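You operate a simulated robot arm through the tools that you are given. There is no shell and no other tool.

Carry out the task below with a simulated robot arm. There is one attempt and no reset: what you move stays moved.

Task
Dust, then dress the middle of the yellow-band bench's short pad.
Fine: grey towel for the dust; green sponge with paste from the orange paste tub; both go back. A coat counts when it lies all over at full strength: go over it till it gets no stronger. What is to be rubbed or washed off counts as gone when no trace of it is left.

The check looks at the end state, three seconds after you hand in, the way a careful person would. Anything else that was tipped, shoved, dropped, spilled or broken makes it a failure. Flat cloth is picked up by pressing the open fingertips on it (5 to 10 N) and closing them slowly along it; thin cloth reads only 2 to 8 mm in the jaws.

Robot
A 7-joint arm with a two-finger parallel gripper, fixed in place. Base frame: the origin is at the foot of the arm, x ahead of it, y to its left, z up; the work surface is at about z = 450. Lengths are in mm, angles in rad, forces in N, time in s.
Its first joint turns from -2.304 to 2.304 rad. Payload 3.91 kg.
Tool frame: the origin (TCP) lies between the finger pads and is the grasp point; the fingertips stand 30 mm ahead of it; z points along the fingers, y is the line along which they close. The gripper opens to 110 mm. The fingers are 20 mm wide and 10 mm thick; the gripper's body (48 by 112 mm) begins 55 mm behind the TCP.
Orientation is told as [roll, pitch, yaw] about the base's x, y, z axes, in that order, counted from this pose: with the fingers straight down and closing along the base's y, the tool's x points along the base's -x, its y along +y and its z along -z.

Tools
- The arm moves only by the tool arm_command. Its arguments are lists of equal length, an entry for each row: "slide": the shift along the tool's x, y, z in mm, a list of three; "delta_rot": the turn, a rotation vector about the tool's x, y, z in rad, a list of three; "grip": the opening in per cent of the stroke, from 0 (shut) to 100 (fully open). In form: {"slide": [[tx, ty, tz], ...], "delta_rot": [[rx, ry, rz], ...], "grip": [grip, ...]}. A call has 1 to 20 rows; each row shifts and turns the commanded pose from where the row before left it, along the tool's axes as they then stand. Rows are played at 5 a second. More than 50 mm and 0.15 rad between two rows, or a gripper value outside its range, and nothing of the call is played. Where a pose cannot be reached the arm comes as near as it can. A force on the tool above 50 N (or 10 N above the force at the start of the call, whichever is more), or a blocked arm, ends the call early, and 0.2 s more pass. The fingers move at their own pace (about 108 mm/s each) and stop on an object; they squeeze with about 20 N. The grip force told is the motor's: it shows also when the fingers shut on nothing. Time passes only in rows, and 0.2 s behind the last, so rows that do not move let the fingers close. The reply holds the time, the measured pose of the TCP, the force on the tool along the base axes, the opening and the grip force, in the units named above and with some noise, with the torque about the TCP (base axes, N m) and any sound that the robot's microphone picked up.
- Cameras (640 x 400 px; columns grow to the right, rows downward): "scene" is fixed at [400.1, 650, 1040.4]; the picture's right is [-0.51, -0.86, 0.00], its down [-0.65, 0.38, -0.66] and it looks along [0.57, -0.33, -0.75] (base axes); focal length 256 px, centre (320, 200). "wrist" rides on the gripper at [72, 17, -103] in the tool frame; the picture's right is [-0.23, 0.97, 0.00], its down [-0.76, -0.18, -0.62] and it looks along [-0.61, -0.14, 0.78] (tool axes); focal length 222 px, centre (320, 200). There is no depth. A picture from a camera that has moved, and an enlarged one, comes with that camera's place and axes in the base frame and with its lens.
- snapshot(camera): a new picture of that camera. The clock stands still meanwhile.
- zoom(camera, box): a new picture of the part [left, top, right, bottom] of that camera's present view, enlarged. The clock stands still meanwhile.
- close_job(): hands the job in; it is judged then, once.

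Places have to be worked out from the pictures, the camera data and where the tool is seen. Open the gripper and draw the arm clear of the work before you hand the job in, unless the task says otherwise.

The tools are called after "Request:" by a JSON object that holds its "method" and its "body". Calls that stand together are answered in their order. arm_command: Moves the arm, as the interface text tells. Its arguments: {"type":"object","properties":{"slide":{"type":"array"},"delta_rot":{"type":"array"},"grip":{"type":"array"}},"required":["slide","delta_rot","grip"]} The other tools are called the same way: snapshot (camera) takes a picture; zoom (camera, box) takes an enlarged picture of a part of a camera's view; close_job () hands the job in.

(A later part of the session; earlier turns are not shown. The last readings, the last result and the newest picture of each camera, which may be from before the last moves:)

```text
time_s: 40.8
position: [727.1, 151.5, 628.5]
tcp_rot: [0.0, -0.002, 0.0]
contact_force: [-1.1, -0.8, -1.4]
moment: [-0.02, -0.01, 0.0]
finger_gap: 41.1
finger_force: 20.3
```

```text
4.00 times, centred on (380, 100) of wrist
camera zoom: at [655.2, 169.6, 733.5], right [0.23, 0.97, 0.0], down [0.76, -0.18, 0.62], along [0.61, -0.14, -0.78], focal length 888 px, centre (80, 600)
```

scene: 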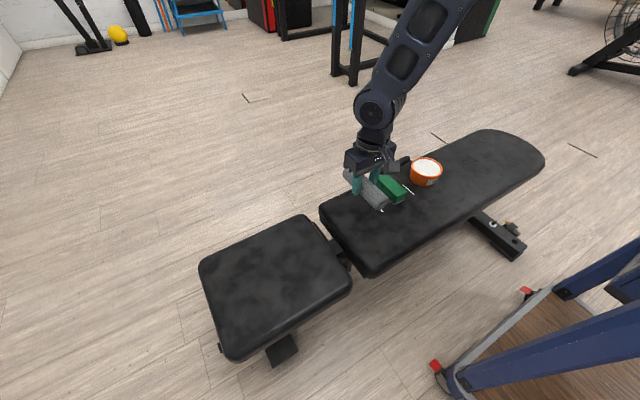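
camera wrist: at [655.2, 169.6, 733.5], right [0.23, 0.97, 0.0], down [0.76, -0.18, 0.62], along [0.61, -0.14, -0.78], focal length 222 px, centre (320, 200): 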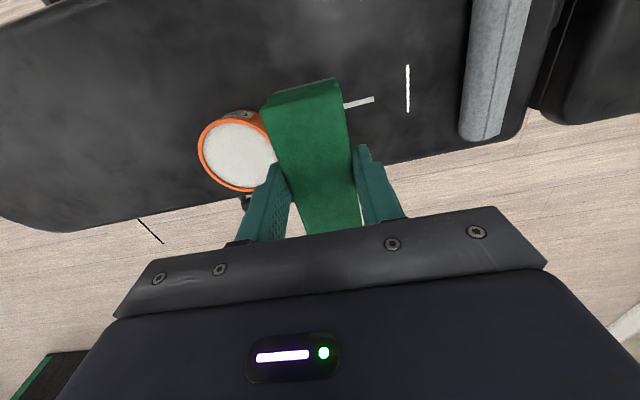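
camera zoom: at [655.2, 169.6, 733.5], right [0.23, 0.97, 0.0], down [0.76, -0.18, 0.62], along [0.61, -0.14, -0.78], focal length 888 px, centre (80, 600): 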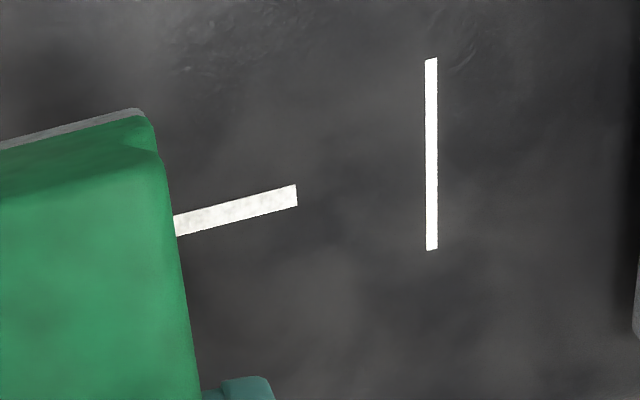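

Tub centre ≈ (751, 53), rim z≈503, paste ≈4 mm below it. The sponge is longer than the tub is wide, so I'll tilt it (near end low, ~0.25 rad) to dip that end. Moving over the tub and tilting first.

Request:
{"method": "arm_command", "body": {"slide": [[-9, -25, 4], [-9, -25, 4], [-9, -25, 4], [-9, -23.5, 6], [0, 0, 0], [0, 0, 0], [0, 0, 0]], "delta_rot": [[0, 0, 0], [0, 0, 0], [0, 0, 0], [0, 0, 0], [0, -0.125, 0], [0, -0.125, 0], [0, 0, 0]], "grip": [28, 28, 28, 28, 28, 28, 28]}}

Request:
{"method": "snapshot", "body": {"camera": "wrist"}}

Request:
{"method": "zoom", "body": {"camera": "scene", "box": [370, 90, 490, 200]}}

```text
time_s: 42.4
position: [762.1, 52.8, 610.4]
tcp_rot: [0.0, -0.251, 0.001]
contact_force: [0.3, 0.6, -1.2]
moment: [0.01, 0.03, 0.02]
finger_gap: 41.3
finger_force: 20.2
```

```text
taken
camera wrist: at [667.9, 70.3, 694.3], right [0.22, 0.97, 0.06], down [0.58, -0.18, 0.79], along [0.78, -0.14, -0.61], focal length 222 px, centre (320, 200)
```

wrist: 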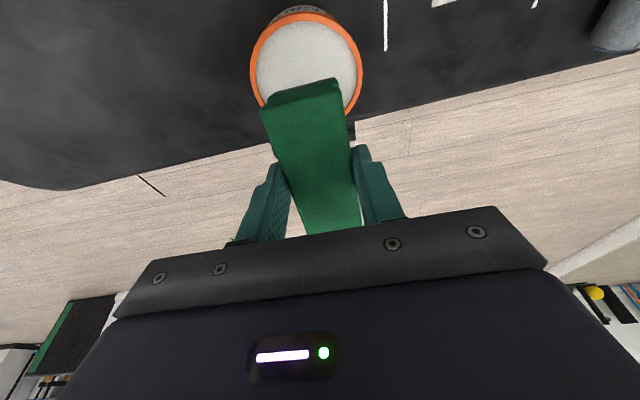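

```text
3.64 times, centred on (430, 145) of scene
camera zoom: at [400.1, 650.0, 1040.4], right [-0.51, -0.86, 0.0], down [-0.65, 0.38, -0.66], along [0.57, -0.33, -0.75], focal length 929 px, centre (-80, 400)
```

zoom: 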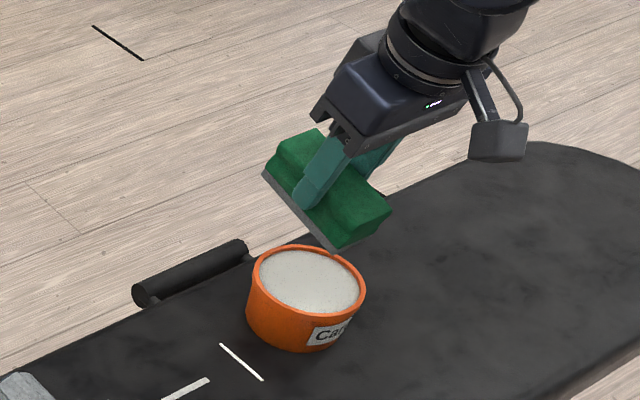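

Tilt is right and the sponge is over the tub. Lowering 40 mm to just above the rim to check alignment.

Request:
{"method": "arm_command", "body": {"slide": [[2.6, 0.5, 13], [2.6, 0.5, 13], [2.7, 0, 13.2], [0, 0, 0]], "delta_rot": [[0, 0, 0], [0, 0, 0], [0, 0, 0], [0, 0, 0]], "grip": [28, 28, 28, 28]}}

Request:
{"method": "snapshot", "body": {"camera": "wrist"}}

Request:
{"method": "zoom", "body": {"camera": "scene", "box": [380, 110, 480, 200]}}

```text
time_s: 43.4
position: [766.4, 53.5, 570.5]
tcp_rot: [-0.001, -0.25, -0.001]
contact_force: [-0.3, 0.6, -0.4]
moment: [-0.01, 0.0, 0.03]
finger_gap: 40.9
finger_force: 19.8
```

```text
taken
camera wrist: at [670.2, 71.0, 654.0], right [0.22, 0.97, 0.06], down [0.58, -0.18, 0.79], along [0.78, -0.14, -0.61], focal length 222 px, centre (320, 200)
```

wrist: 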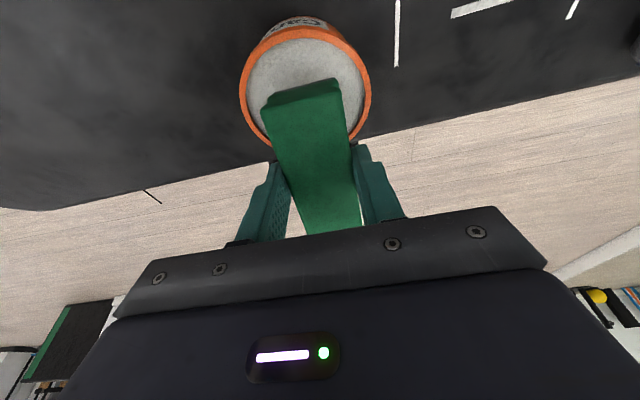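

```text
4.44 times, centred on (430, 155) of scene
camera zoom: at [400.1, 650.0, 1040.4], right [-0.51, -0.86, 0.0], down [-0.65, 0.38, -0.66], along [0.57, -0.33, -0.75], focal length 1136 px, centre (-169, 400)
```

zoom: 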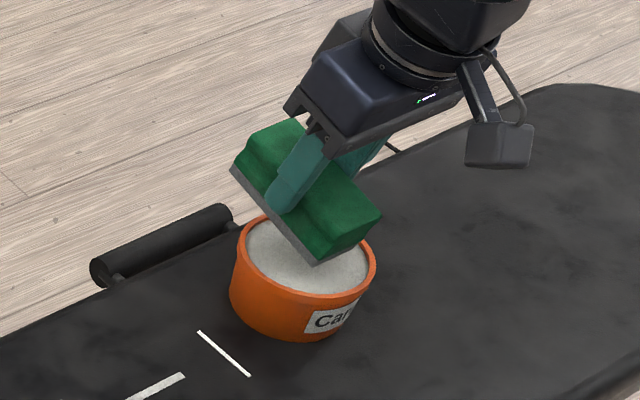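

The sponge's low end is inside the rim outline. Lowering slowly toward the paste, watching the force.

Request:
{"method": "arm_command", "body": {"slide": [[0.6, 0, 1.9], [0.6, 0, 1.9], [0.6, 0, 1.9], [0.6, 0, 1.9], [0.6, 0, 1.9], [0, 0, 0]], "delta_rot": [[0, 0, 0], [0, 0, 0], [0, 0, 0], [0, 0, 0], [0, 0, 0], [0, 0, 0]], "grip": [28, 28, 28, 28, 28, 28]}}

Request:
{"method": "zoom", "body": {"camera": "scene", "box": [390, 130, 460, 190]}}

Request:
{"method": "zoom", "body": {"camera": "wrist", "box": [220, 10, 400, 180]}}

```text
time_s: 44.8
position: [764.0, 53.8, 560.6]
tcp_rot: [0.001, -0.25, 0.0]
contact_force: [-1.0, -0.6, -0.8]
moment: [-0.02, -0.01, 0.0]
finger_gap: 41.1
finger_force: 20.3
```

```text
6.67 times, centred on (425, 160) of scene
camera zoom: at [400.1, 650.0, 1040.4], right [-0.51, -0.86, 0.0], down [-0.65, 0.38, -0.66], along [0.57, -0.33, -0.75], focal length 1704 px, centre (-380, 467)
```

zoom: 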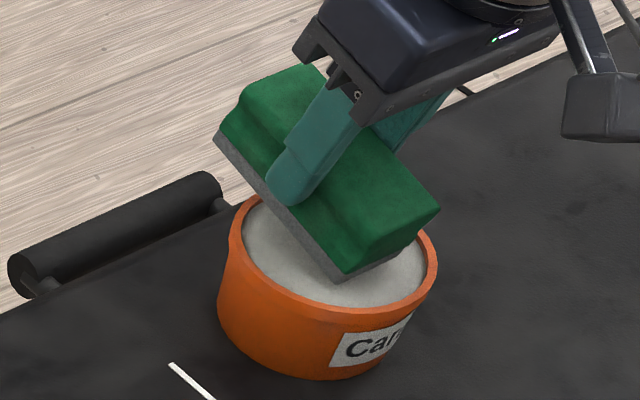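

```text
2.35 times, centred on (310, 95) of wrist
camera zoom: at [669.2, 71.3, 644.6], right [0.22, 0.97, 0.06], down [0.58, -0.18, 0.79], along [0.78, -0.14, -0.61], focal length 523 px, centre (344, 447)
```

zoom: 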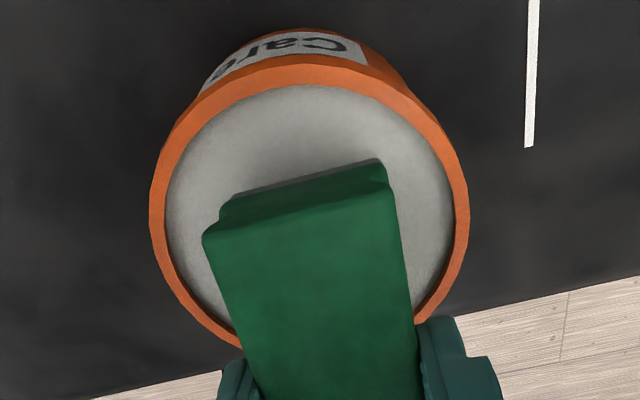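

The low edge hovers right at the paste. Going down in 1 mm steps.

Request:
{"method": "arm_command", "body": {"slide": [[0.25, 0, 0.97], [0.25, 0, 0.97], [0.25, 0, 0.97], [0, 0, 0]], "delta_rot": [[0, 0, 0], [0, 0, 0], [0, 0, 0], [0, 0, 0]], "grip": [28, 28, 28, 28]}}

Request:
{"method": "zoom", "body": {"camera": "scene", "box": [390, 130, 460, 190]}}

```text
time_s: 45.8
position: [764.1, 54.1, 558.5]
tcp_rot: [0.001, -0.249, 0.0]
contact_force: [1.0, -0.3, -0.7]
moment: [-0.02, -0.04, 0.01]
finger_gap: 41.3
finger_force: 20.1
```

```text
6.67 times, centred on (425, 160) of scene
camera zoom: at [400.1, 650.0, 1040.4], right [-0.51, -0.86, 0.0], down [-0.65, 0.38, -0.66], along [0.57, -0.33, -0.75], focal length 1704 px, centre (-380, 467)
```

zoom: 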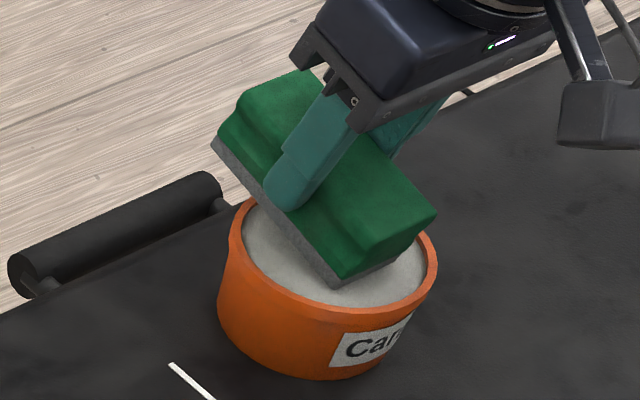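

Still no reaction; the grey layer is still fully visible. Continuing a few more mm.

Request:
{"method": "arm_command", "body": {"slide": [[0.25, 0, 0.97], [0.25, 0, 0.97], [0.25, 0, 0.97], [0, 0, 0]], "delta_rot": [[0, 0, 0], [0, 0, 0], [0, 0, 0], [0, 0, 0]], "grip": [28, 28, 28, 28]}}

Request:
{"method": "zoom", "body": {"camera": "scene", "box": [390, 130, 460, 190]}}

Request:
{"method": "zoom", "body": {"camera": "wrist", "box": [220, 10, 400, 180]}}

```text
time_s: 46.8
position: [766.0, 54.3, 554.0]
tcp_rot: [0.002, -0.251, 0.002]
contact_force: [2.8, -0.4, 17.5]
moment: [-0.03, 0.47, 0.0]
finger_gap: 41.3
finger_force: 20.0
```

```text
6.67 times, centred on (425, 160) of scene
camera zoom: at [400.1, 650.0, 1040.4], right [-0.51, -0.86, 0.0], down [-0.65, 0.38, -0.66], along [0.57, -0.33, -0.75], focal length 1704 px, centre (-380, 467)
```

zoom: 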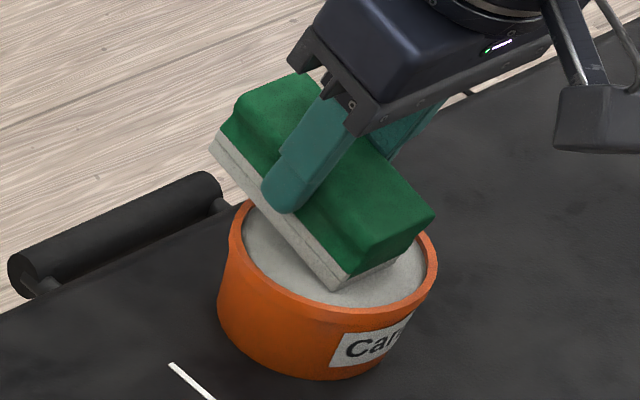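

```text
2.35 times, centred on (310, 95) of wrist
camera zoom: at [669.8, 71.5, 639.1], right [0.22, 0.97, 0.06], down [0.58, -0.18, 0.79], along [0.78, -0.14, -0.61], focal length 523 px, centre (344, 447)
```

zoom: 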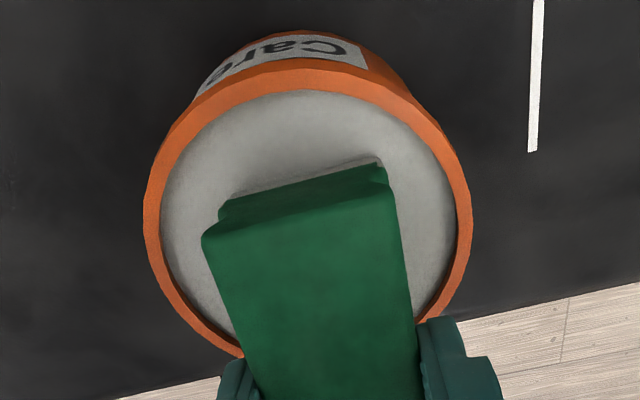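

The paste contact gave 17.5 N and the sponge's face is now coated white – it's loaded. Lifting straight out and levelling the tool.

Request:
{"method": "arm_command", "body": {"slide": [[-1.2, 0, -4.85], [-2.5, 0, -9.7], [-4.95, 0, -19.4], [-4.95, 0, -19.4], [-2.5, 0, -9.7], [0, 0, 0], [0, 0, 0], [0, 0, 0]], "delta_rot": [[0, 0, 0], [0, 0, 0], [0, 0, 0], [0, 0, 0], [0, 0, 0], [0, 0.125, 0], [0, 0.125, 0], [0, 0, 0]], "grip": [28, 28, 28, 28, 28, 28, 28, 28]}}

Request:
{"method": "zoom", "body": {"camera": "scene", "box": [370, 90, 490, 200]}}

Request:
{"method": "snapshot", "body": {"camera": "wrist"}}

```text
time_s: 48.6
position: [765.0, 53.6, 619.4]
tcp_rot: [0.0, 0.001, -0.001]
contact_force: [-0.1, -0.2, 0.1]
moment: [-0.03, -0.03, 0.0]
finger_gap: 41.1
finger_force: 20.2
```

```text
3.64 times, centred on (430, 145) of scene
camera zoom: at [400.1, 650.0, 1040.4], right [-0.51, -0.86, 0.0], down [-0.65, 0.38, -0.66], along [0.57, -0.33, -0.75], focal length 929 px, centre (-80, 400)
```

zoom: 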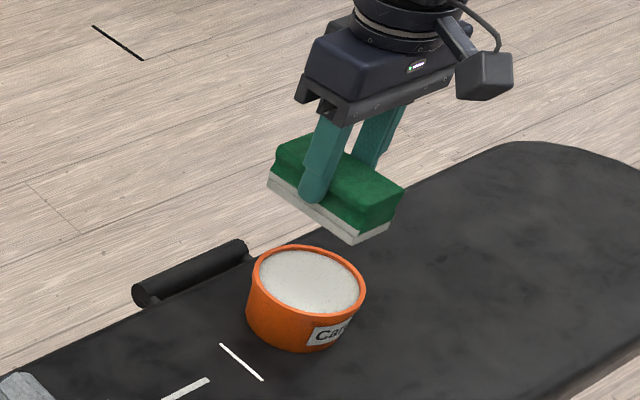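

```text
taken
camera wrist: at [692.8, 71.3, 724.4], right [0.23, 0.97, 0.0], down [0.76, -0.18, 0.62], along [0.61, -0.14, -0.78], focal length 222 px, centre (320, 200)
```

wrist: 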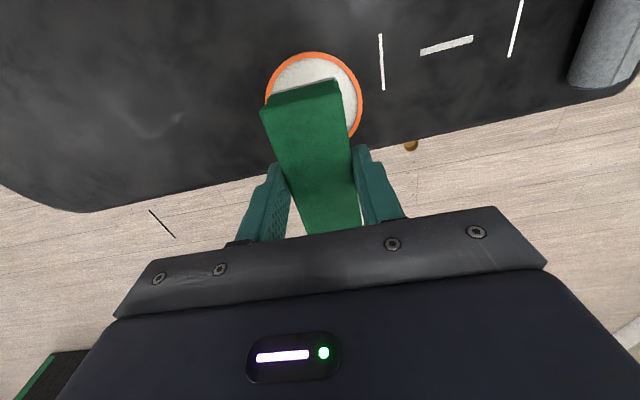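

Loaded sponge is level and firmly held. Carrying it over to the short pad at height.

Request:
{"method": "arm_command", "body": {"slide": [[1.7, 43.8, 0], [1.7, 43.8, 0], [1.7, 43.8, 0], [1.7, 43.8, 0], [1.7, 43.8, 0], [1.7, 43.8, 0], [1.7, 43.8, 0], [1.7, 43.8, 0], [1.7, 43.8, 0], [1.7, 43.8, 0], [1.7, 43.8, 0], [1.7, 43.8, 0], [0, 0, 30], [0, 0, 30], [0, 0, 0]], "delta_rot": [[0, 0, 0], [0, 0, 0], [0, 0, 0], [0, 0, 0], [0, 0, 0], [0, 0, 0], [0, 0, 0], [0, 0, 0], [0, 0, 0], [0, 0, 0], [0, 0, 0], [0, 0, 0], [0, 0, 0], [0, 0, 0], [0, 0, 0]], "grip": [28, 28, 28, 28, 28, 28, 28, 28, 28, 28, 28, 28, 28, 28, 28]}}

Request:
{"method": "snapshot", "body": {"camera": "scene"}}

Request:
{"method": "snapshot", "body": {"camera": "wrist"}}

```text
time_s: 51.8
position: [744.3, 578.8, 559.6]
tcp_rot: [0.001, 0.0, 0.001]
contact_force: [-0.5, 0.0, 0.1]
moment: [-0.02, -0.02, -0.01]
finger_gap: 41.3
finger_force: 20.4
```

```text
taken
```

scene: 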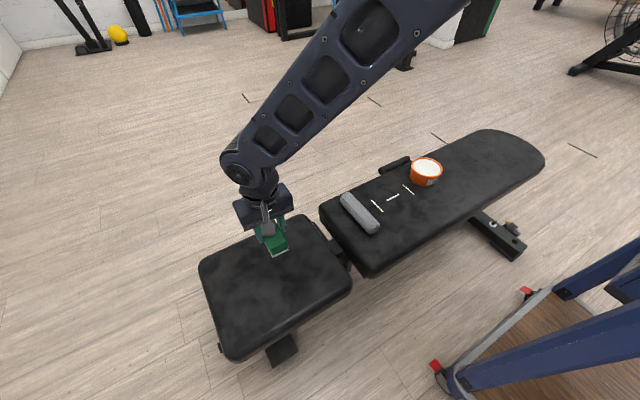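

```text
taken
camera wrist: at [672.7, 597.4, 664.7], right [0.23, 0.97, 0.0], down [0.76, -0.18, 0.62], along [0.61, -0.14, -0.78], focal length 222 px, centre (320, 200)
```

wrist: 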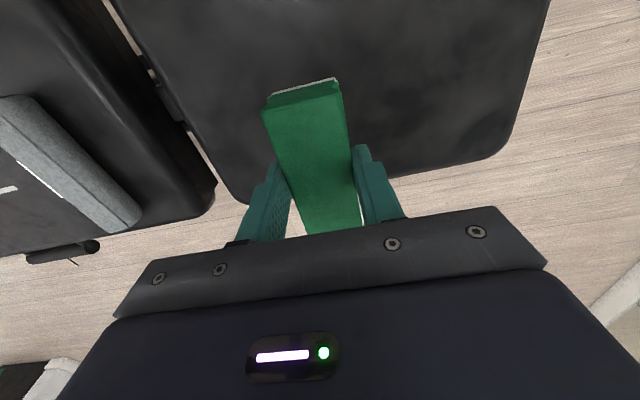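

Positioned over the pad. Lowering toward (757, 587) until the sponge is just above the pad.

Request:
{"method": "arm_command", "body": {"slide": [[-13, 8, 20], [0, 0, 20], [0, 0, 10], [0, 0, 4], [0, 0, 0]], "delta_rot": [[0, 0, 0], [0, 0, 0], [0, 0, 0], [0, 0, 0], [0, 0, 0]], "grip": [28, 28, 28, 28, 28]}}

```text
time_s: 53.0
position: [756.3, 587.9, 506.4]
tcp_rot: [-0.001, -0.001, 0.0]
contact_force: [0.0, -0.1, -0.5]
moment: [-0.01, -0.03, 0.01]
finger_gap: 40.8
finger_force: 20.0
```

Request:
{"method": "arm_command", "body": {"slide": [[0, 0, 1.5], [0, 0, 1.5], [0, 0, 1], [0, 0, 0]], "delta_rot": [[0, 0, 0], [0, 0, 0], [0, 0, 0], [0, 0, 0]], "grip": [28, 28, 28, 28]}}

```text
time_s: 54.0
position: [757.3, 588.0, 501.7]
tcp_rot: [-0.002, -0.001, -0.001]
contact_force: [0.1, 0.0, 0.4]
moment: [0.02, 0.0, 0.02]
finger_gap: 41.1
finger_force: 19.6
```

No contact yet at 501.7; a little further in half-mm steps.

Request:
{"method": "arm_command", "body": {"slide": [[0, 0, 0.6], [0, 0, 0.6], [0, 0, 0.6], [0, 0, 0]], "delta_rot": [[0, 0, 0], [0, 0, 0], [0, 0, 0], [0, 0, 0]], "grip": [28, 28, 28, 28]}}

```text
time_s: 55.0
position: [757.1, 586.8, 499.0]
tcp_rot: [0.0, -0.001, 0.001]
contact_force: [-0.1, -1.1, -0.3]
moment: [0.0, 0.04, 0.01]
finger_gap: 40.9
finger_force: 19.7
```

Request:
{"method": "arm_command", "body": {"slide": [[0, 0, 0.6], [0, 0, 0.6], [0, 0, 0]], "delta_rot": [[0, 0, 0], [0, 0, 0], [0, 0, 0]], "grip": [28, 28, 28]}}

```text
time_s: 55.8
position: [757.3, 587.2, 498.4]
tcp_rot: [0.0, 0.0, 0.0]
contact_force: [-1.4, -0.3, 6.2]
moment: [-0.04, -0.2, -0.06]
finger_gap: 41.2
finger_force: 19.7
```

Contact at 6 N. Pressing a touch more and making a first slow stroke in +y.

Request:
{"method": "arm_command", "body": {"slide": [[0, 0, 0.4], [0, 7, 0], [0, 7, 0], [0, 7, 0], [0, 7, 0], [0, 7, 0], [0, 7, 0], [0, 7, 0], [0, 0, 0]], "delta_rot": [[0, 0, 0], [0, 0, 0], [0, 0, 0], [0, 0, 0], [0, 0, 0], [0, 0, 0], [0, 0, 0], [0, 0, 0], [0, 0, 0]], "grip": [28, 28, 28, 28, 28, 28, 28, 28, 28]}}

Request:
{"method": "snapshot", "body": {"camera": "wrist"}}

Request:
{"method": "zoom", "body": {"camera": "scene", "box": [200, 200, 340, 320]}}

```text
time_s: 57.8
position: [757.0, 635.7, 497.6]
tcp_rot: [0.0, 0.0, -0.001]
contact_force: [-0.1, 0.2, 0.1]
moment: [0.0, 0.0, 0.04]
finger_gap: 41.2
finger_force: 19.5
```

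```text
taken
camera wrist: at [685.4, 653.6, 603.0], right [0.23, 0.97, 0.0], down [0.76, -0.18, 0.62], along [0.61, -0.14, -0.78], focal length 222 px, centre (320, 200)
```

wrist: 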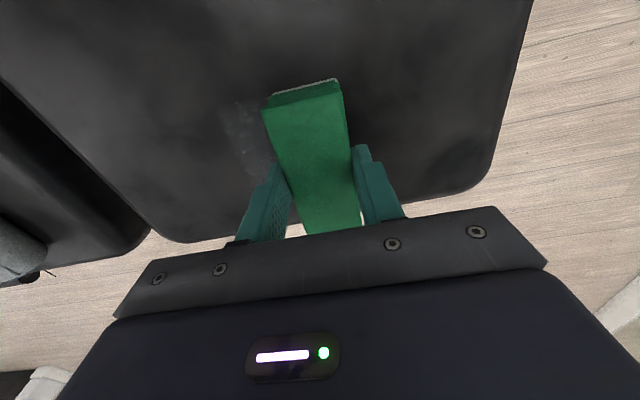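

```text
3.33 times, centred on (270, 260) of scene
camera zoom: at [400.1, 650.0, 1040.4], right [-0.51, -0.86, 0.0], down [-0.65, 0.38, -0.66], along [0.57, -0.33, -0.75], focal length 852 px, centre (487, 0)
```

zoom: 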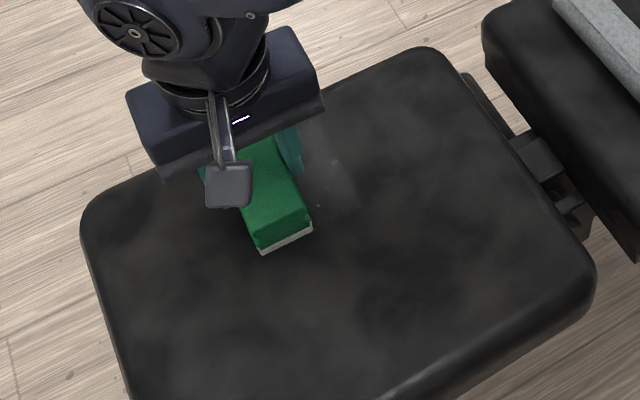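

A faint whitish coat appears where contact held, but force faded to zero by y≈636. I'll lower until there's ~8 N again here and continue.

Request:
{"method": "arm_command", "body": {"slide": [[0, 0, 0.5], [0, 0, 0.5], [0, 0, 0]], "delta_rot": [[0, 0, 0], [0, 0, 0], [0, 0, 0]], "grip": [28, 28, 28]}}

```text
time_s: 58.6
position: [756.8, 634.9, 497.2]
tcp_rot: [-0.001, 0.001, 0.0]
contact_force: [-1.7, -2.4, 7.6]
moment: [-0.1, 0.06, -0.08]
finger_gap: 41.1
finger_force: 20.5
```

7.6 N here. Stroking back and forth along y at this depth.

Request:
{"method": "arm_command", "body": {"slide": [[0, -7, 0], [0, -7, 0], [0, -7, 0], [0, -7, 0], [0, -7, 0], [0, -7, 0], [0, -7, 0], [0, 0, 0]], "delta_rot": [[0, 0, 0], [0, 0, 0], [0, 0, 0], [0, 0, 0], [0, 0, 0], [0, 0, 0], [0, 0, 0], [0, 0, 0]], "grip": [28, 28, 28, 28, 28, 28, 28, 28]}}

Request:
{"method": "snapshot", "body": {"camera": "wrist"}}

Request:
{"method": "zoom", "body": {"camera": "scene", "box": [200, 200, 340, 320]}}

```text
time_s: 60.4
position: [757.9, 586.3, 497.9]
tcp_rot: [0.0, 0.0, 0.0]
contact_force: [-1.3, 7.8, 14.6]
moment: [0.22, 0.02, 0.01]
finger_gap: 41.1
finger_force: 19.9
```

```text
taken
camera wrist: at [685.4, 604.6, 602.6], right [0.23, 0.97, 0.0], down [0.76, -0.18, 0.62], along [0.61, -0.14, -0.78], focal length 222 px, centre (320, 200)
```

wrist: 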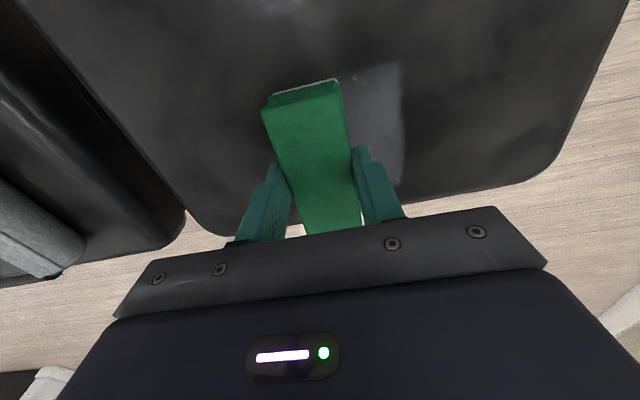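

```text
3.33 times, centred on (270, 260) of scene
camera zoom: at [400.1, 650.0, 1040.4], right [-0.51, -0.86, 0.0], down [-0.65, 0.38, -0.66], along [0.57, -0.33, -0.75], focal length 852 px, centre (487, 0)
```

zoom: 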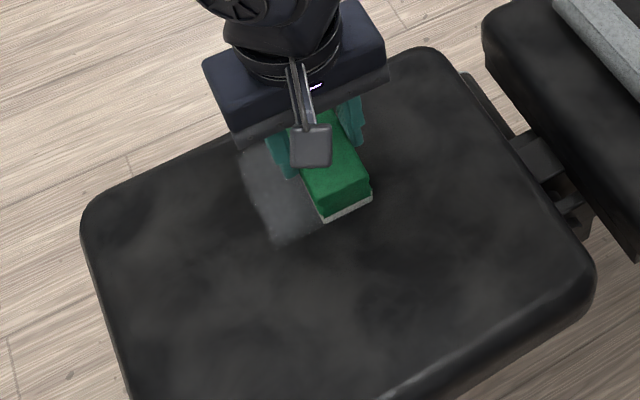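

The coat shows as a lighter patch matching the sponge's swept footprint. Continuing: stroke +y, shift toward smaller x, stroke -y to cover the near end of the patch too.

Request:
{"method": "arm_command", "body": {"slide": [[0, 7, 0], [0, 7, 0], [0, 7, 0], [0, 7, 0], [0, 7, 0], [0, 7, 0], [0, 7, 0], [7, 0, 0], [7, 0, 0], [7, 0, 0], [7, 0, 0], [7, 0, 0], [0, -7, 0], [0, -7, 0], [0, -7, 0], [0, -7, 0], [0, -7, 0], [0, -7, 0], [0, -7, 0], [0, 0, 0]], "delta_rot": [[0, 0, 0], [0, 0, 0], [0, 0, 0], [0, 0, 0], [0, 0, 0], [0, 0, 0], [0, 0, 0], [0, 0, 0], [0, 0, 0], [0, 0, 0], [0, 0, 0], [0, 0, 0], [0, 0, 0], [0, 0, 0], [0, 0, 0], [0, 0, 0], [0, 0, 0], [0, 0, 0], [0, 0, 0], [0, 0, 0]], "grip": [28, 28, 28, 28, 28, 28, 28, 28, 28, 28, 28, 28, 28, 28, 28, 28, 28, 28, 28, 28]}}

Request:
{"method": "snapshot", "body": {"camera": "wrist"}}

Request:
{"method": "zoom", "body": {"camera": "scene", "box": [200, 200, 340, 320]}}

```text
time_s: 64.6
position: [722.5, 587.1, 496.1]
tcp_rot: [0.001, -0.001, -0.001]
contact_force: [0.2, 1.3, -1.0]
moment: [0.0, 0.01, 0.03]
finger_gap: 41.3
finger_force: 20.2
```

```text
taken
camera wrist: at [650.8, 604.4, 601.9], right [0.23, 0.97, 0.0], down [0.76, -0.18, 0.62], along [0.61, -0.14, -0.78], focal length 222 px, centre (320, 200)
```

wrist: 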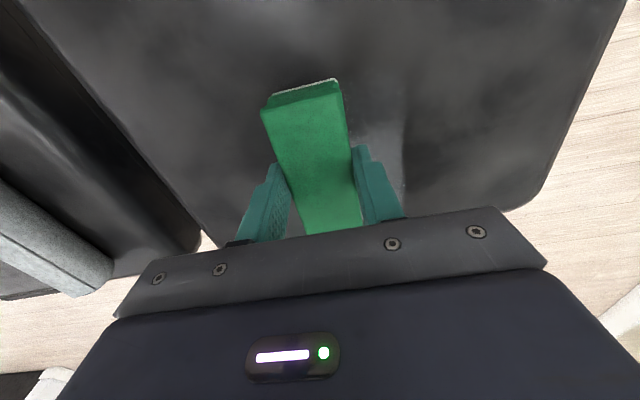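

```text
3.33 times, centred on (270, 260) of scene
camera zoom: at [400.1, 650.0, 1040.4], right [-0.51, -0.86, 0.0], down [-0.65, 0.38, -0.66], along [0.57, -0.33, -0.75], focal length 852 px, centre (487, 0)
```

zoom: 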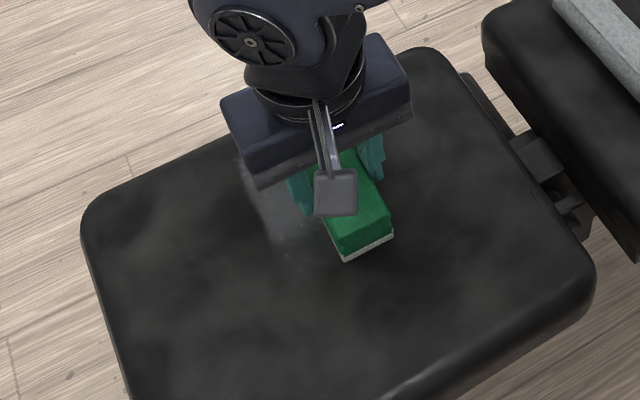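

No contact at (722, 587); I'll feel for the surface here.

Request:
{"method": "arm_command", "body": {"slide": [[0, 0, 0.6], [0, 0, 0.6], [0, 0, 0]], "delta_rot": [[0, 0, 0], [0, 0, 0], [0, 0, 0]], "grip": [28, 28, 28]}}

```text
time_s: 65.4
position: [723.1, 587.6, 496.2]
tcp_rot: [0.001, 0.001, 0.0]
contact_force: [-2.3, -2.6, 10.8]
moment: [-0.37, 0.16, 0.0]
finger_gap: 41.3
finger_force: 19.9
```

About 11 N here. Stroking +y and back on this lane.

Request:
{"method": "arm_command", "body": {"slide": [[0, 7, 0], [0, 7, 0], [0, 7, 0], [0, 7, 0], [0, 7, 0], [0, 7, 0], [0, 7, 0], [0, 0, 0]], "delta_rot": [[0, 0, 0], [0, 0, 0], [0, 0, 0], [0, 0, 0], [0, 0, 0], [0, 0, 0], [0, 0, 0], [0, 0, 0]], "grip": [28, 28, 28, 28, 28, 28, 28, 28]}}

Request:
{"method": "snapshot", "body": {"camera": "wrist"}}

Request:
{"method": "zoom", "body": {"camera": "scene", "box": [200, 200, 340, 320]}}

```text
time_s: 67.2
position: [722.9, 636.6, 496.1]
tcp_rot: [0.001, -0.001, -0.001]
contact_force: [-0.8, -9.6, 12.0]
moment: [-0.46, 0.11, -0.05]
finger_gap: 41.3
finger_force: 19.7
```

```text
taken
camera wrist: at [651.1, 654.0, 600.9], right [0.23, 0.97, 0.0], down [0.76, -0.18, 0.62], along [0.61, -0.14, -0.78], focal length 222 px, centre (320, 200)
```

wrist: 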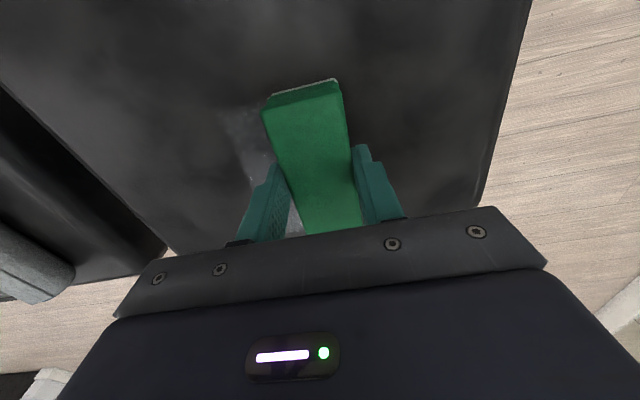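

```text
3.33 times, centred on (270, 260) of scene
camera zoom: at [400.1, 650.0, 1040.4], right [-0.51, -0.86, 0.0], down [-0.65, 0.38, -0.66], along [0.57, -0.33, -0.75], focal length 852 px, centre (487, 0)
```

zoom: 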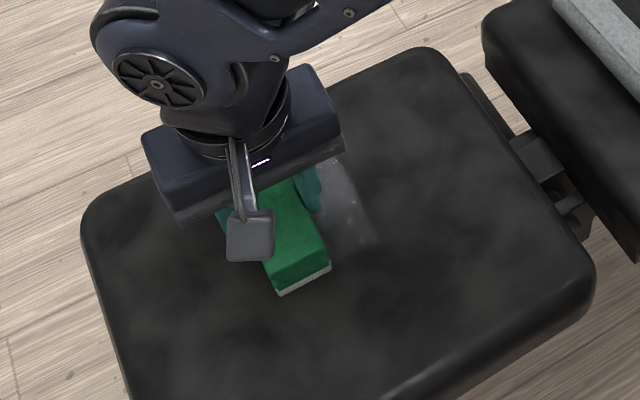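

Coat is building. Stroking back -y, then shifting out to x≈757 while rising 1 mm, then +y.

Request:
{"method": "arm_command", "body": {"slide": [[0, -7, 0], [0, -7, 0], [0, -7, 0], [0, -7, 0], [0, -7, 0], [0, -7, 0], [0, -7, 0], [-8, 0, -0.2], [-8, 0, -0.2], [-8, 0, -0.2], [-8, 0, -0.2], [-8, 0, -0.2], [0, 7, 0], [0, 7, 0], [0, 7, 0], [0, 7, 0], [0, 7, 0], [0, 7, 0], [0, 7, 0], [0, 0, 0]], "delta_rot": [[0, 0, 0], [0, 0, 0], [0, 0, 0], [0, 0, 0], [0, 0, 0], [0, 0, 0], [0, 0, 0], [0, 0, 0], [0, 0, 0], [0, 0, 0], [0, 0, 0], [0, 0, 0], [0, 0, 0], [0, 0, 0], [0, 0, 0], [0, 0, 0], [0, 0, 0], [0, 0, 0], [0, 0, 0], [0, 0, 0]], "grip": [28, 28, 28, 28, 28, 28, 28, 28, 28, 28, 28, 28, 28, 28, 28, 28, 28, 28, 28, 28]}}

Request:
{"method": "snapshot", "body": {"camera": "wrist"}}

Request:
{"method": "zoom", "body": {"camera": "scene", "box": [200, 200, 340, 320]}}

```text
time_s: 71.4
position: [761.7, 637.0, 496.6]
tcp_rot: [0.001, 0.0, 0.001]
contact_force: [-0.1, 0.2, -0.6]
moment: [-0.03, -0.03, 0.01]
finger_gap: 41.2
finger_force: 19.7
```

```text
taken
camera wrist: at [690.6, 653.8, 601.6], right [0.23, 0.97, 0.0], down [0.76, -0.18, 0.62], along [0.61, -0.14, -0.78], focal length 222 px, centre (320, 200)
```

wrist: 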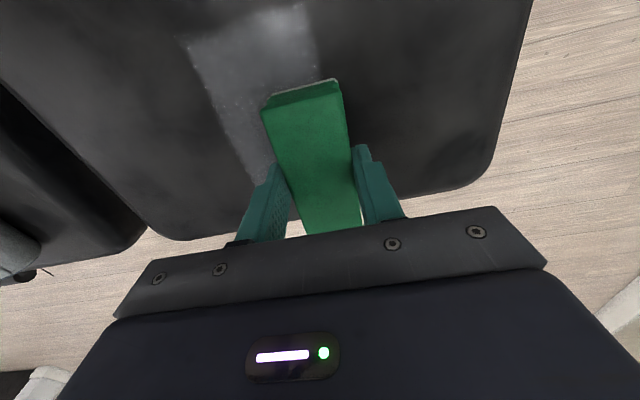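

```text
3.33 times, centred on (270, 260) of scene
camera zoom: at [400.1, 650.0, 1040.4], right [-0.51, -0.86, 0.0], down [-0.65, 0.38, -0.66], along [0.57, -0.33, -0.75], focal length 852 px, centre (487, 0)
```

zoom: 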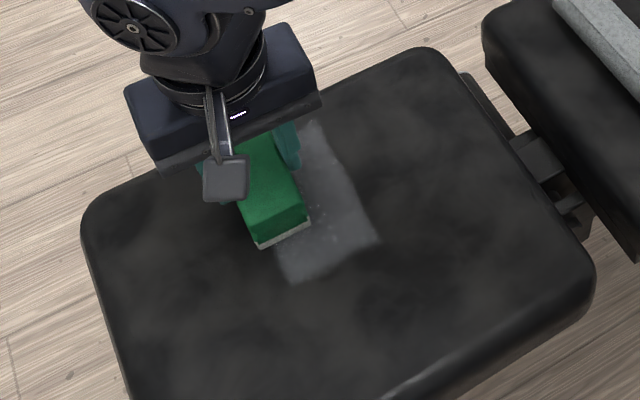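

The coat shows well in both views. Contact is lost again at the far corner; lowering to regain it.

Request:
{"method": "arm_command", "body": {"slide": [[0, 0, 0.6], [0, 0, 0.6], [0, 0, 0]], "delta_rot": [[0, 0, 0], [0, 0, 0], [0, 0, 0]], "grip": [28, 28, 28]}}

```text
time_s: 72.2
position: [761.8, 636.6, 496.0]
tcp_rot: [0.0, -0.001, -0.002]
contact_force: [-1.0, -2.1, 4.3]
moment: [-0.18, 0.0, -0.06]
finger_gap: 41.0
finger_force: 19.5
```

4 N now. Adding 0.4 mm and stroking -y along this outer lane.

Request:
{"method": "arm_command", "body": {"slide": [[0, 0, 0.4], [0, -7, 0], [0, -7, 0], [0, -7, 0], [0, -7, 0], [0, -7, 0], [0, -7, 0], [0, -7, 0], [0, 0, 0]], "delta_rot": [[0, 0, 0], [0, 0, 0], [0, 0, 0], [0, 0, 0], [0, 0, 0], [0, 0, 0], [0, 0, 0], [0, 0, 0], [0, 0, 0]], "grip": [28, 28, 28, 28, 28, 28, 28, 28, 28]}}

Request:
{"method": "snapshot", "body": {"camera": "wrist"}}

Request:
{"method": "zoom", "body": {"camera": "scene", "box": [200, 200, 340, 320]}}

```text
time_s: 74.2
position: [763.2, 587.6, 495.9]
tcp_rot: [-0.001, -0.001, 0.0]
contact_force: [-0.4, 9.3, 16.1]
moment: [0.13, 0.0, -0.02]
finger_gap: 41.2
finger_force: 20.3
```

```text
taken
camera wrist: at [690.8, 605.0, 601.0], right [0.23, 0.97, 0.0], down [0.76, -0.18, 0.62], along [0.61, -0.14, -0.78], focal length 222 px, centre (320, 200)
```

wrist: 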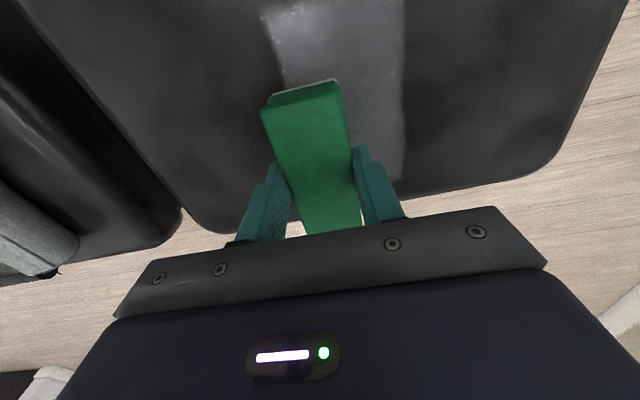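

```text
3.33 times, centred on (270, 260) of scene
camera zoom: at [400.1, 650.0, 1040.4], right [-0.51, -0.86, 0.0], down [-0.65, 0.38, -0.66], along [0.57, -0.33, -0.75], focal length 852 px, centre (487, 0)
```

zoom: 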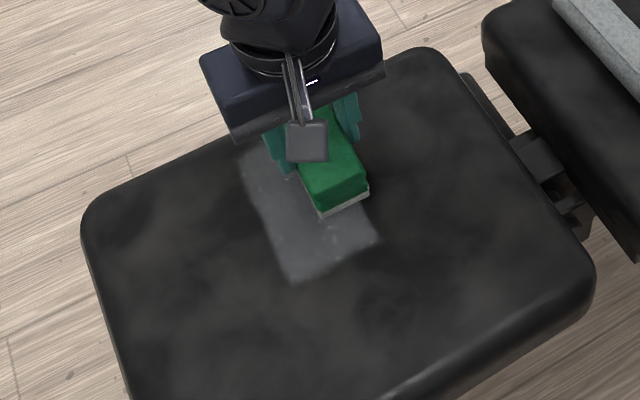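

Good, coat more even now. Another round: +y, inward shift, -y, without changing height, and check force.

Request:
{"method": "arm_command", "body": {"slide": [[0, 7, 0], [0, 7, 0], [0, 7, 0], [0, 7, 0], [0, 7, 0], [0, 7, 0], [0, 7, 0], [8, 0, 0], [8, 0, 0], [8, 0, 0], [8, 0, 0], [8, 0, 0], [0, 0, 0]], "delta_rot": [[0, 0, 0], [0, 0, 0], [0, 0, 0], [0, 0, 0], [0, 0, 0], [0, 0, 0], [0, 0, 0], [0, 0, 0], [0, 0, 0], [0, 0, 0], [0, 0, 0], [0, 0, 0], [0, 0, 0]], "grip": [28, 28, 28, 28, 28, 28, 28, 28, 28, 28, 28, 28, 28]}}

```text
time_s: 77.0
position: [723.6, 636.0, 494.8]
tcp_rot: [0.0, -0.001, -0.001]
contact_force: [-0.7, 0.7, -0.9]
moment: [0.01, 0.02, 0.03]
finger_gap: 41.2
finger_force: 20.4
```

Contact lost again, so the sponge seems to creep up a little in the jaws. Lowering to regain contact.

Request:
{"method": "arm_command", "body": {"slide": [[0, 0, 0.6], [0, 0, 0.6], [0, 0, 0]], "delta_rot": [[0, 0, 0], [0, 0, 0], [0, 0, 0]], "grip": [28, 28, 28]}}

Request:
{"method": "zoom", "body": {"camera": "scene", "box": [210, 200, 310, 290]}}

```text
time_s: 77.8
position: [722.3, 637.1, 495.7]
tcp_rot: [0.0, 0.0, 0.002]
contact_force: [0.1, -2.2, 6.1]
moment: [-0.23, 0.09, -0.02]
finger_gap: 41.2
finger_force: 20.1
```

```text
4.44 times, centred on (260, 245) of scene
camera zoom: at [400.1, 650.0, 1040.4], right [-0.51, -0.86, 0.0], down [-0.65, 0.38, -0.66], along [0.57, -0.33, -0.75], focal length 1136 px, centre (587, 0)
```

zoom: 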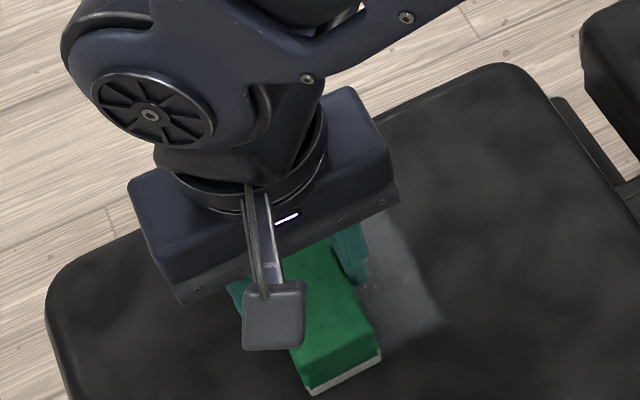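

6 N. Stroking -y and +y on the inner lane again.

Request:
{"method": "arm_command", "body": {"slide": [[0, 0, 0.4], [0, -7, 0], [0, -7, 0], [0, -7, 0], [0, -7, 0], [0, -7, 0], [0, -7, 0], [0, -7, 0], [0, 7, 0.05], [0, 7, 0.05], [0, 7, 0.05], [0, 7, 0.05], [0, 7, 0.05], [0, 7, 0.05], [0, 7, 0.05], [0, 0, 0]], "delta_rot": [[0, 0, 0], [0, 0, 0], [0, 0, 0], [0, 0, 0], [0, 0, 0], [0, 0, 0], [0, 0, 0], [0, 0, 0], [0, 0, 0], [0, 0, 0], [0, 0, 0], [0, 0, 0], [0, 0, 0], [0, 0, 0], [0, 0, 0], [0, 0, 0]], "grip": [28, 28, 28, 28, 28, 28, 28, 28, 28, 28, 28, 28, 28, 28, 28, 28]}}

Request:
{"method": "snapshot", "body": {"camera": "wrist"}}

```text
time_s: 81.2
position: [723.2, 635.7, 493.1]
tcp_rot: [0.002, 0.0, 0.001]
contact_force: [0.8, 0.7, -0.8]
moment: [0.01, 0.01, -0.02]
finger_gap: 41.0
finger_force: 19.9
```

```text
taken
camera wrist: at [650.4, 653.9, 597.6], right [0.23, 0.97, 0.0], down [0.76, -0.18, 0.62], along [0.61, -0.14, -0.78], focal length 222 px, centre (320, 200)
```

wrist: 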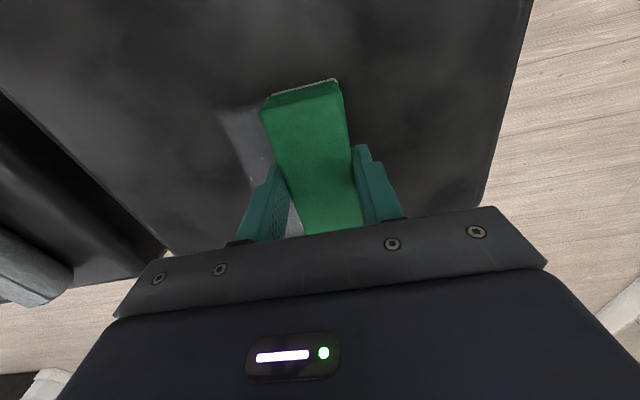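

Let me lift off and look at both the coat and the sponge's condition.

Request:
{"method": "arm_command", "body": {"slide": [[0, 0, -15], [0, 0, -35], [10, -30, -30], [10, -40, 0], [10, -40, 0], [10, -40, 0], [0, 0, 0]], "delta_rot": [[0, 0, 0], [0, 0, 0], [0, 0, 0], [0, 0, 0], [0, 0, 0], [0, 0, 0], [0, 0, 0]], "grip": [28, 28, 28, 28, 28, 28, 28]}}

Request:
{"method": "snapshot", "body": {"camera": "scene"}}

Request:
{"method": "zoom", "body": {"camera": "scene", "box": [200, 200, 340, 320]}}

Request:
{"method": "snapshot", "body": {"camera": "wrist"}}

```text
time_s: 82.8
position: [682.8, 486.6, 574.0]
tcp_rot: [-0.003, -0.001, 0.002]
contact_force: [0.1, -1.1, -0.1]
moment: [0.0, 0.02, 0.02]
finger_gap: 41.3
finger_force: 19.9
```

```text
taken
```

scene: 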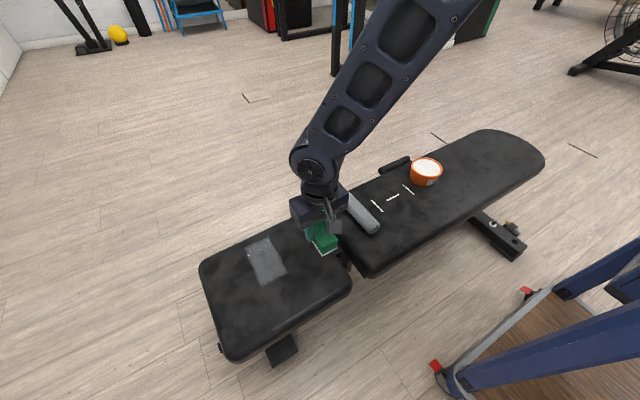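

```text
3.33 times, centred on (270, 260) of scene
camera zoom: at [400.1, 650.0, 1040.4], right [-0.51, -0.86, 0.0], down [-0.65, 0.38, -0.66], along [0.57, -0.33, -0.75], focal length 852 px, centre (487, 0)
```

zoom: 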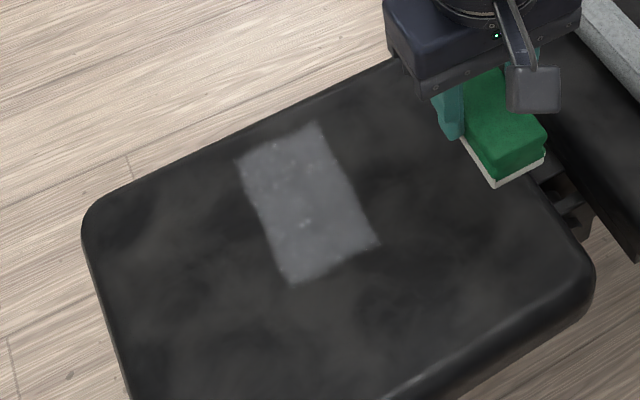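

```text
taken
camera wrist: at [610.8, 503.4, 678.3], right [0.23, 0.97, 0.0], down [0.76, -0.18, 0.62], along [0.61, -0.14, -0.78], focal length 222 px, centre (320, 200)
```

wrist: 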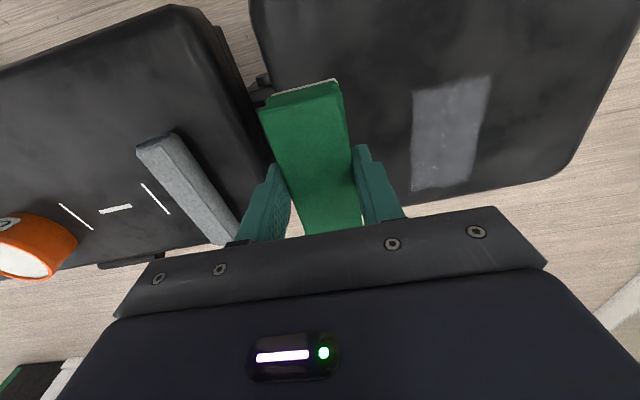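

The coat is a uniform grey rectangle, x≈682–804, y≈577–647, so the effective pad footprint is about ±40 × ±10 mm around the TCP. Zooming on the coat and on the sponge.

Request:
{"method": "zoom", "body": {"camera": "scene", "box": [295, 200, 355, 260]}}

Request:
{"method": "zoom", "body": {"camera": "scene", "box": [235, 225, 300, 290]}}

Request:
{"method": "zoom", "body": {"camera": "wrist", "box": [390, 60, 510, 200]}}

```text
6.67 times, centred on (325, 230) of scene
camera zoom: at [400.1, 650.0, 1040.4], right [-0.51, -0.86, 0.0], down [-0.65, 0.38, -0.66], along [0.57, -0.33, -0.75], focal length 1704 px, centre (287, 0)
```

zoom: 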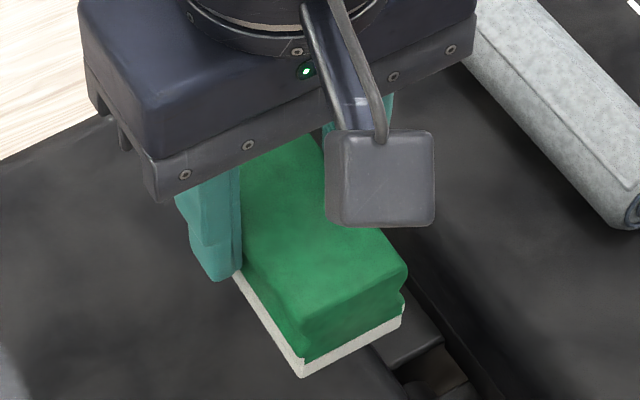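

```text
6.15 times, centred on (268, 258) of scene
camera zoom: at [400.1, 650.0, 1040.4], right [-0.51, -0.86, 0.0], down [-0.65, 0.38, -0.66], along [0.57, -0.33, -0.75], focal length 1572 px, centre (643, -154)
```

zoom: 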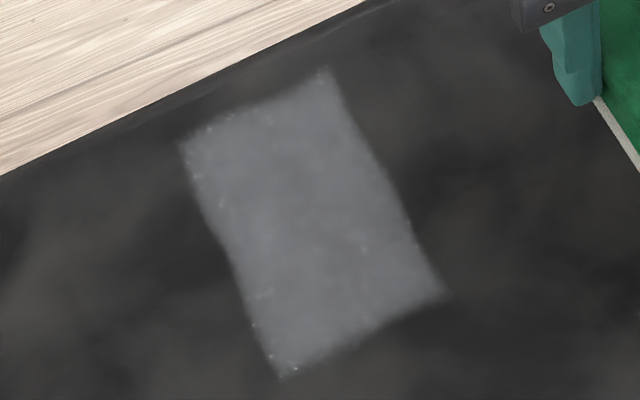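

```text
2.86 times, centred on (450, 130) of wrist
camera zoom: at [610.8, 503.4, 678.3], right [0.23, 0.97, 0.0], down [0.76, -0.18, 0.62], along [0.61, -0.14, -0.78], focal length 635 px, centre (-51, 400)
```

zoom: 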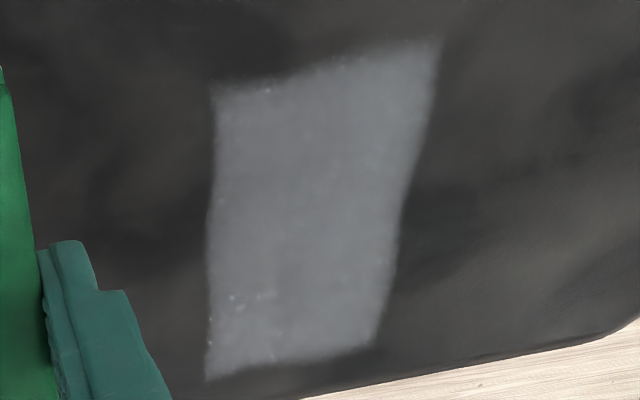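

The coat looks quite even. I'll widen it slightly so it surely covers the whole former patch with margin, and strengthen it. Moving back over the far lane at (770, 578).

Request:
{"method": "arm_command", "body": {"slide": [[-29, 30, 0], [-29, 30, 0], [-29, 31, 0], [0, 0, 30], [0, 0, 25], [0, 0, 15], [0, 0, 4], [0, 0, 3], [0, 0, 0]], "delta_rot": [[0, 0, 0], [0, 0, 0], [0, 0, 0], [0, 0, 0], [0, 0, 0], [0, 0, 0], [0, 0, 0], [0, 0, 0], [0, 0, 0]], "grip": [28, 28, 28, 28, 28, 28, 28, 28, 28]}}

```text
time_s: 84.8
position: [768.8, 576.6, 495.6]
tcp_rot: [0.0, -0.001, -0.001]
contact_force: [-0.7, -0.4, -0.2]
moment: [0.04, -0.05, -0.01]
finger_gap: 40.9
finger_force: 20.3
```

Request:
{"method": "arm_command", "body": {"slide": [[0, 0, 0.6], [0, 0, 0.6], [0, 0, 0.6], [0, 0, 0]], "delta_rot": [[0, 0, 0], [0, 0, 0], [0, 0, 0], [0, 0, 0]], "grip": [28, 28, 28, 28]}}

```text
time_s: 85.8
position: [770.2, 576.3, 494.4]
tcp_rot: [-0.001, 0.001, 0.0]
contact_force: [-0.9, 0.3, -1.2]
moment: [-0.02, 0.0, -0.01]
finger_gap: 41.2
finger_force: 19.9
```

Request:
{"method": "arm_command", "body": {"slide": [[0, 0, 0.6], [0, 0, 0.6], [0, 0, 0]], "delta_rot": [[0, 0, 0], [0, 0, 0], [0, 0, 0]], "grip": [28, 28, 28]}}

```text
time_s: 86.6
position: [769.2, 577.0, 494.6]
tcp_rot: [0.0, -0.002, 0.0]
contact_force: [-2.1, -1.1, 6.7]
moment: [-0.28, 0.15, -0.03]
finger_gap: 41.0
finger_force: 20.4
```

6.7 N at the far lane. Stroking +y slowly to y≈631.

Request:
{"method": "arm_command", "body": {"slide": [[0, 6, 0.1], [0, 6, 0.1], [0, 6, 0.05], [0, 6, 0.05], [0, 6, 0.05], [0, 6, 0.05], [0, 6, 0.05], [0, 6, 0.05], [0, 6, 0.05], [0, 0, 0]], "delta_rot": [[0, 0, 0], [0, 0, 0], [0, 0, 0], [0, 0, 0], [0, 0, 0], [0, 0, 0], [0, 0, 0], [0, 0, 0], [0, 0, 0], [0, 0, 0]], "grip": [28, 28, 28, 28, 28, 28, 28, 28, 28, 28]}}

Request:
{"method": "zoom", "body": {"camera": "scene", "box": [200, 200, 340, 320]}}

Request:
{"method": "snapshot", "body": {"camera": "wrist"}}

```text
time_s: 88.8
position: [768.9, 632.9, 492.0]
tcp_rot: [0.001, 0.001, 0.001]
contact_force: [1.2, -4.1, 6.2]
moment: [-0.31, -0.04, 0.02]
finger_gap: 41.0
finger_force: 19.4
```

```text
3.33 times, centred on (270, 260) of scene
camera zoom: at [400.1, 650.0, 1040.4], right [-0.51, -0.86, 0.0], down [-0.65, 0.38, -0.66], along [0.57, -0.33, -0.75], focal length 852 px, centre (487, 0)
```

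zoom: 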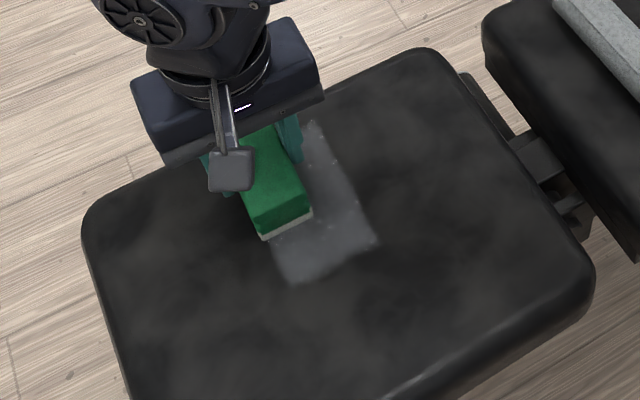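

```text
taken
camera wrist: at [697.7, 649.4, 597.1], right [0.23, 0.97, 0.0], down [0.76, -0.18, 0.62], along [0.61, -0.14, -0.78], focal length 222 px, centre (320, 200)
```

wrist: 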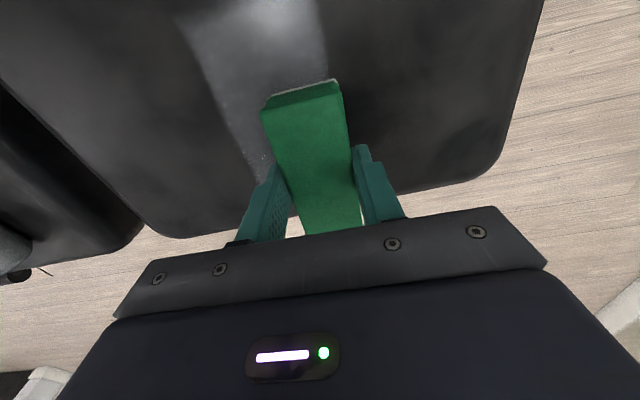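

6 N maintained. Stroking back -y, then shift inward to x≈738 at the low-y side.

Request:
{"method": "arm_command", "body": {"slide": [[0, -6, 0], [0, -6, 0], [0, -6, 0], [0, -6, -0.05], [0, -6, -0.05], [0, -6, -0.05], [0, -6, -0.05], [0, -6, -0.05], [0, -6, -0.05], [0, 0, 0]], "delta_rot": [[0, 0, 0], [0, 0, 0], [0, 0, 0], [0, 0, 0], [0, 0, 0], [0, 0, 0], [0, 0, 0], [0, 0, 0], [0, 0, 0], [0, 0, 0]], "grip": [28, 28, 28, 28, 28, 28, 28, 28, 28, 28]}}

```text
time_s: 91.0
position: [770.9, 577.1, 493.1]
tcp_rot: [0.0, 0.001, 0.0]
contact_force: [-0.3, 4.5, 7.5]
moment: [0.05, 0.02, -0.02]
finger_gap: 41.2
finger_force: 19.8
```

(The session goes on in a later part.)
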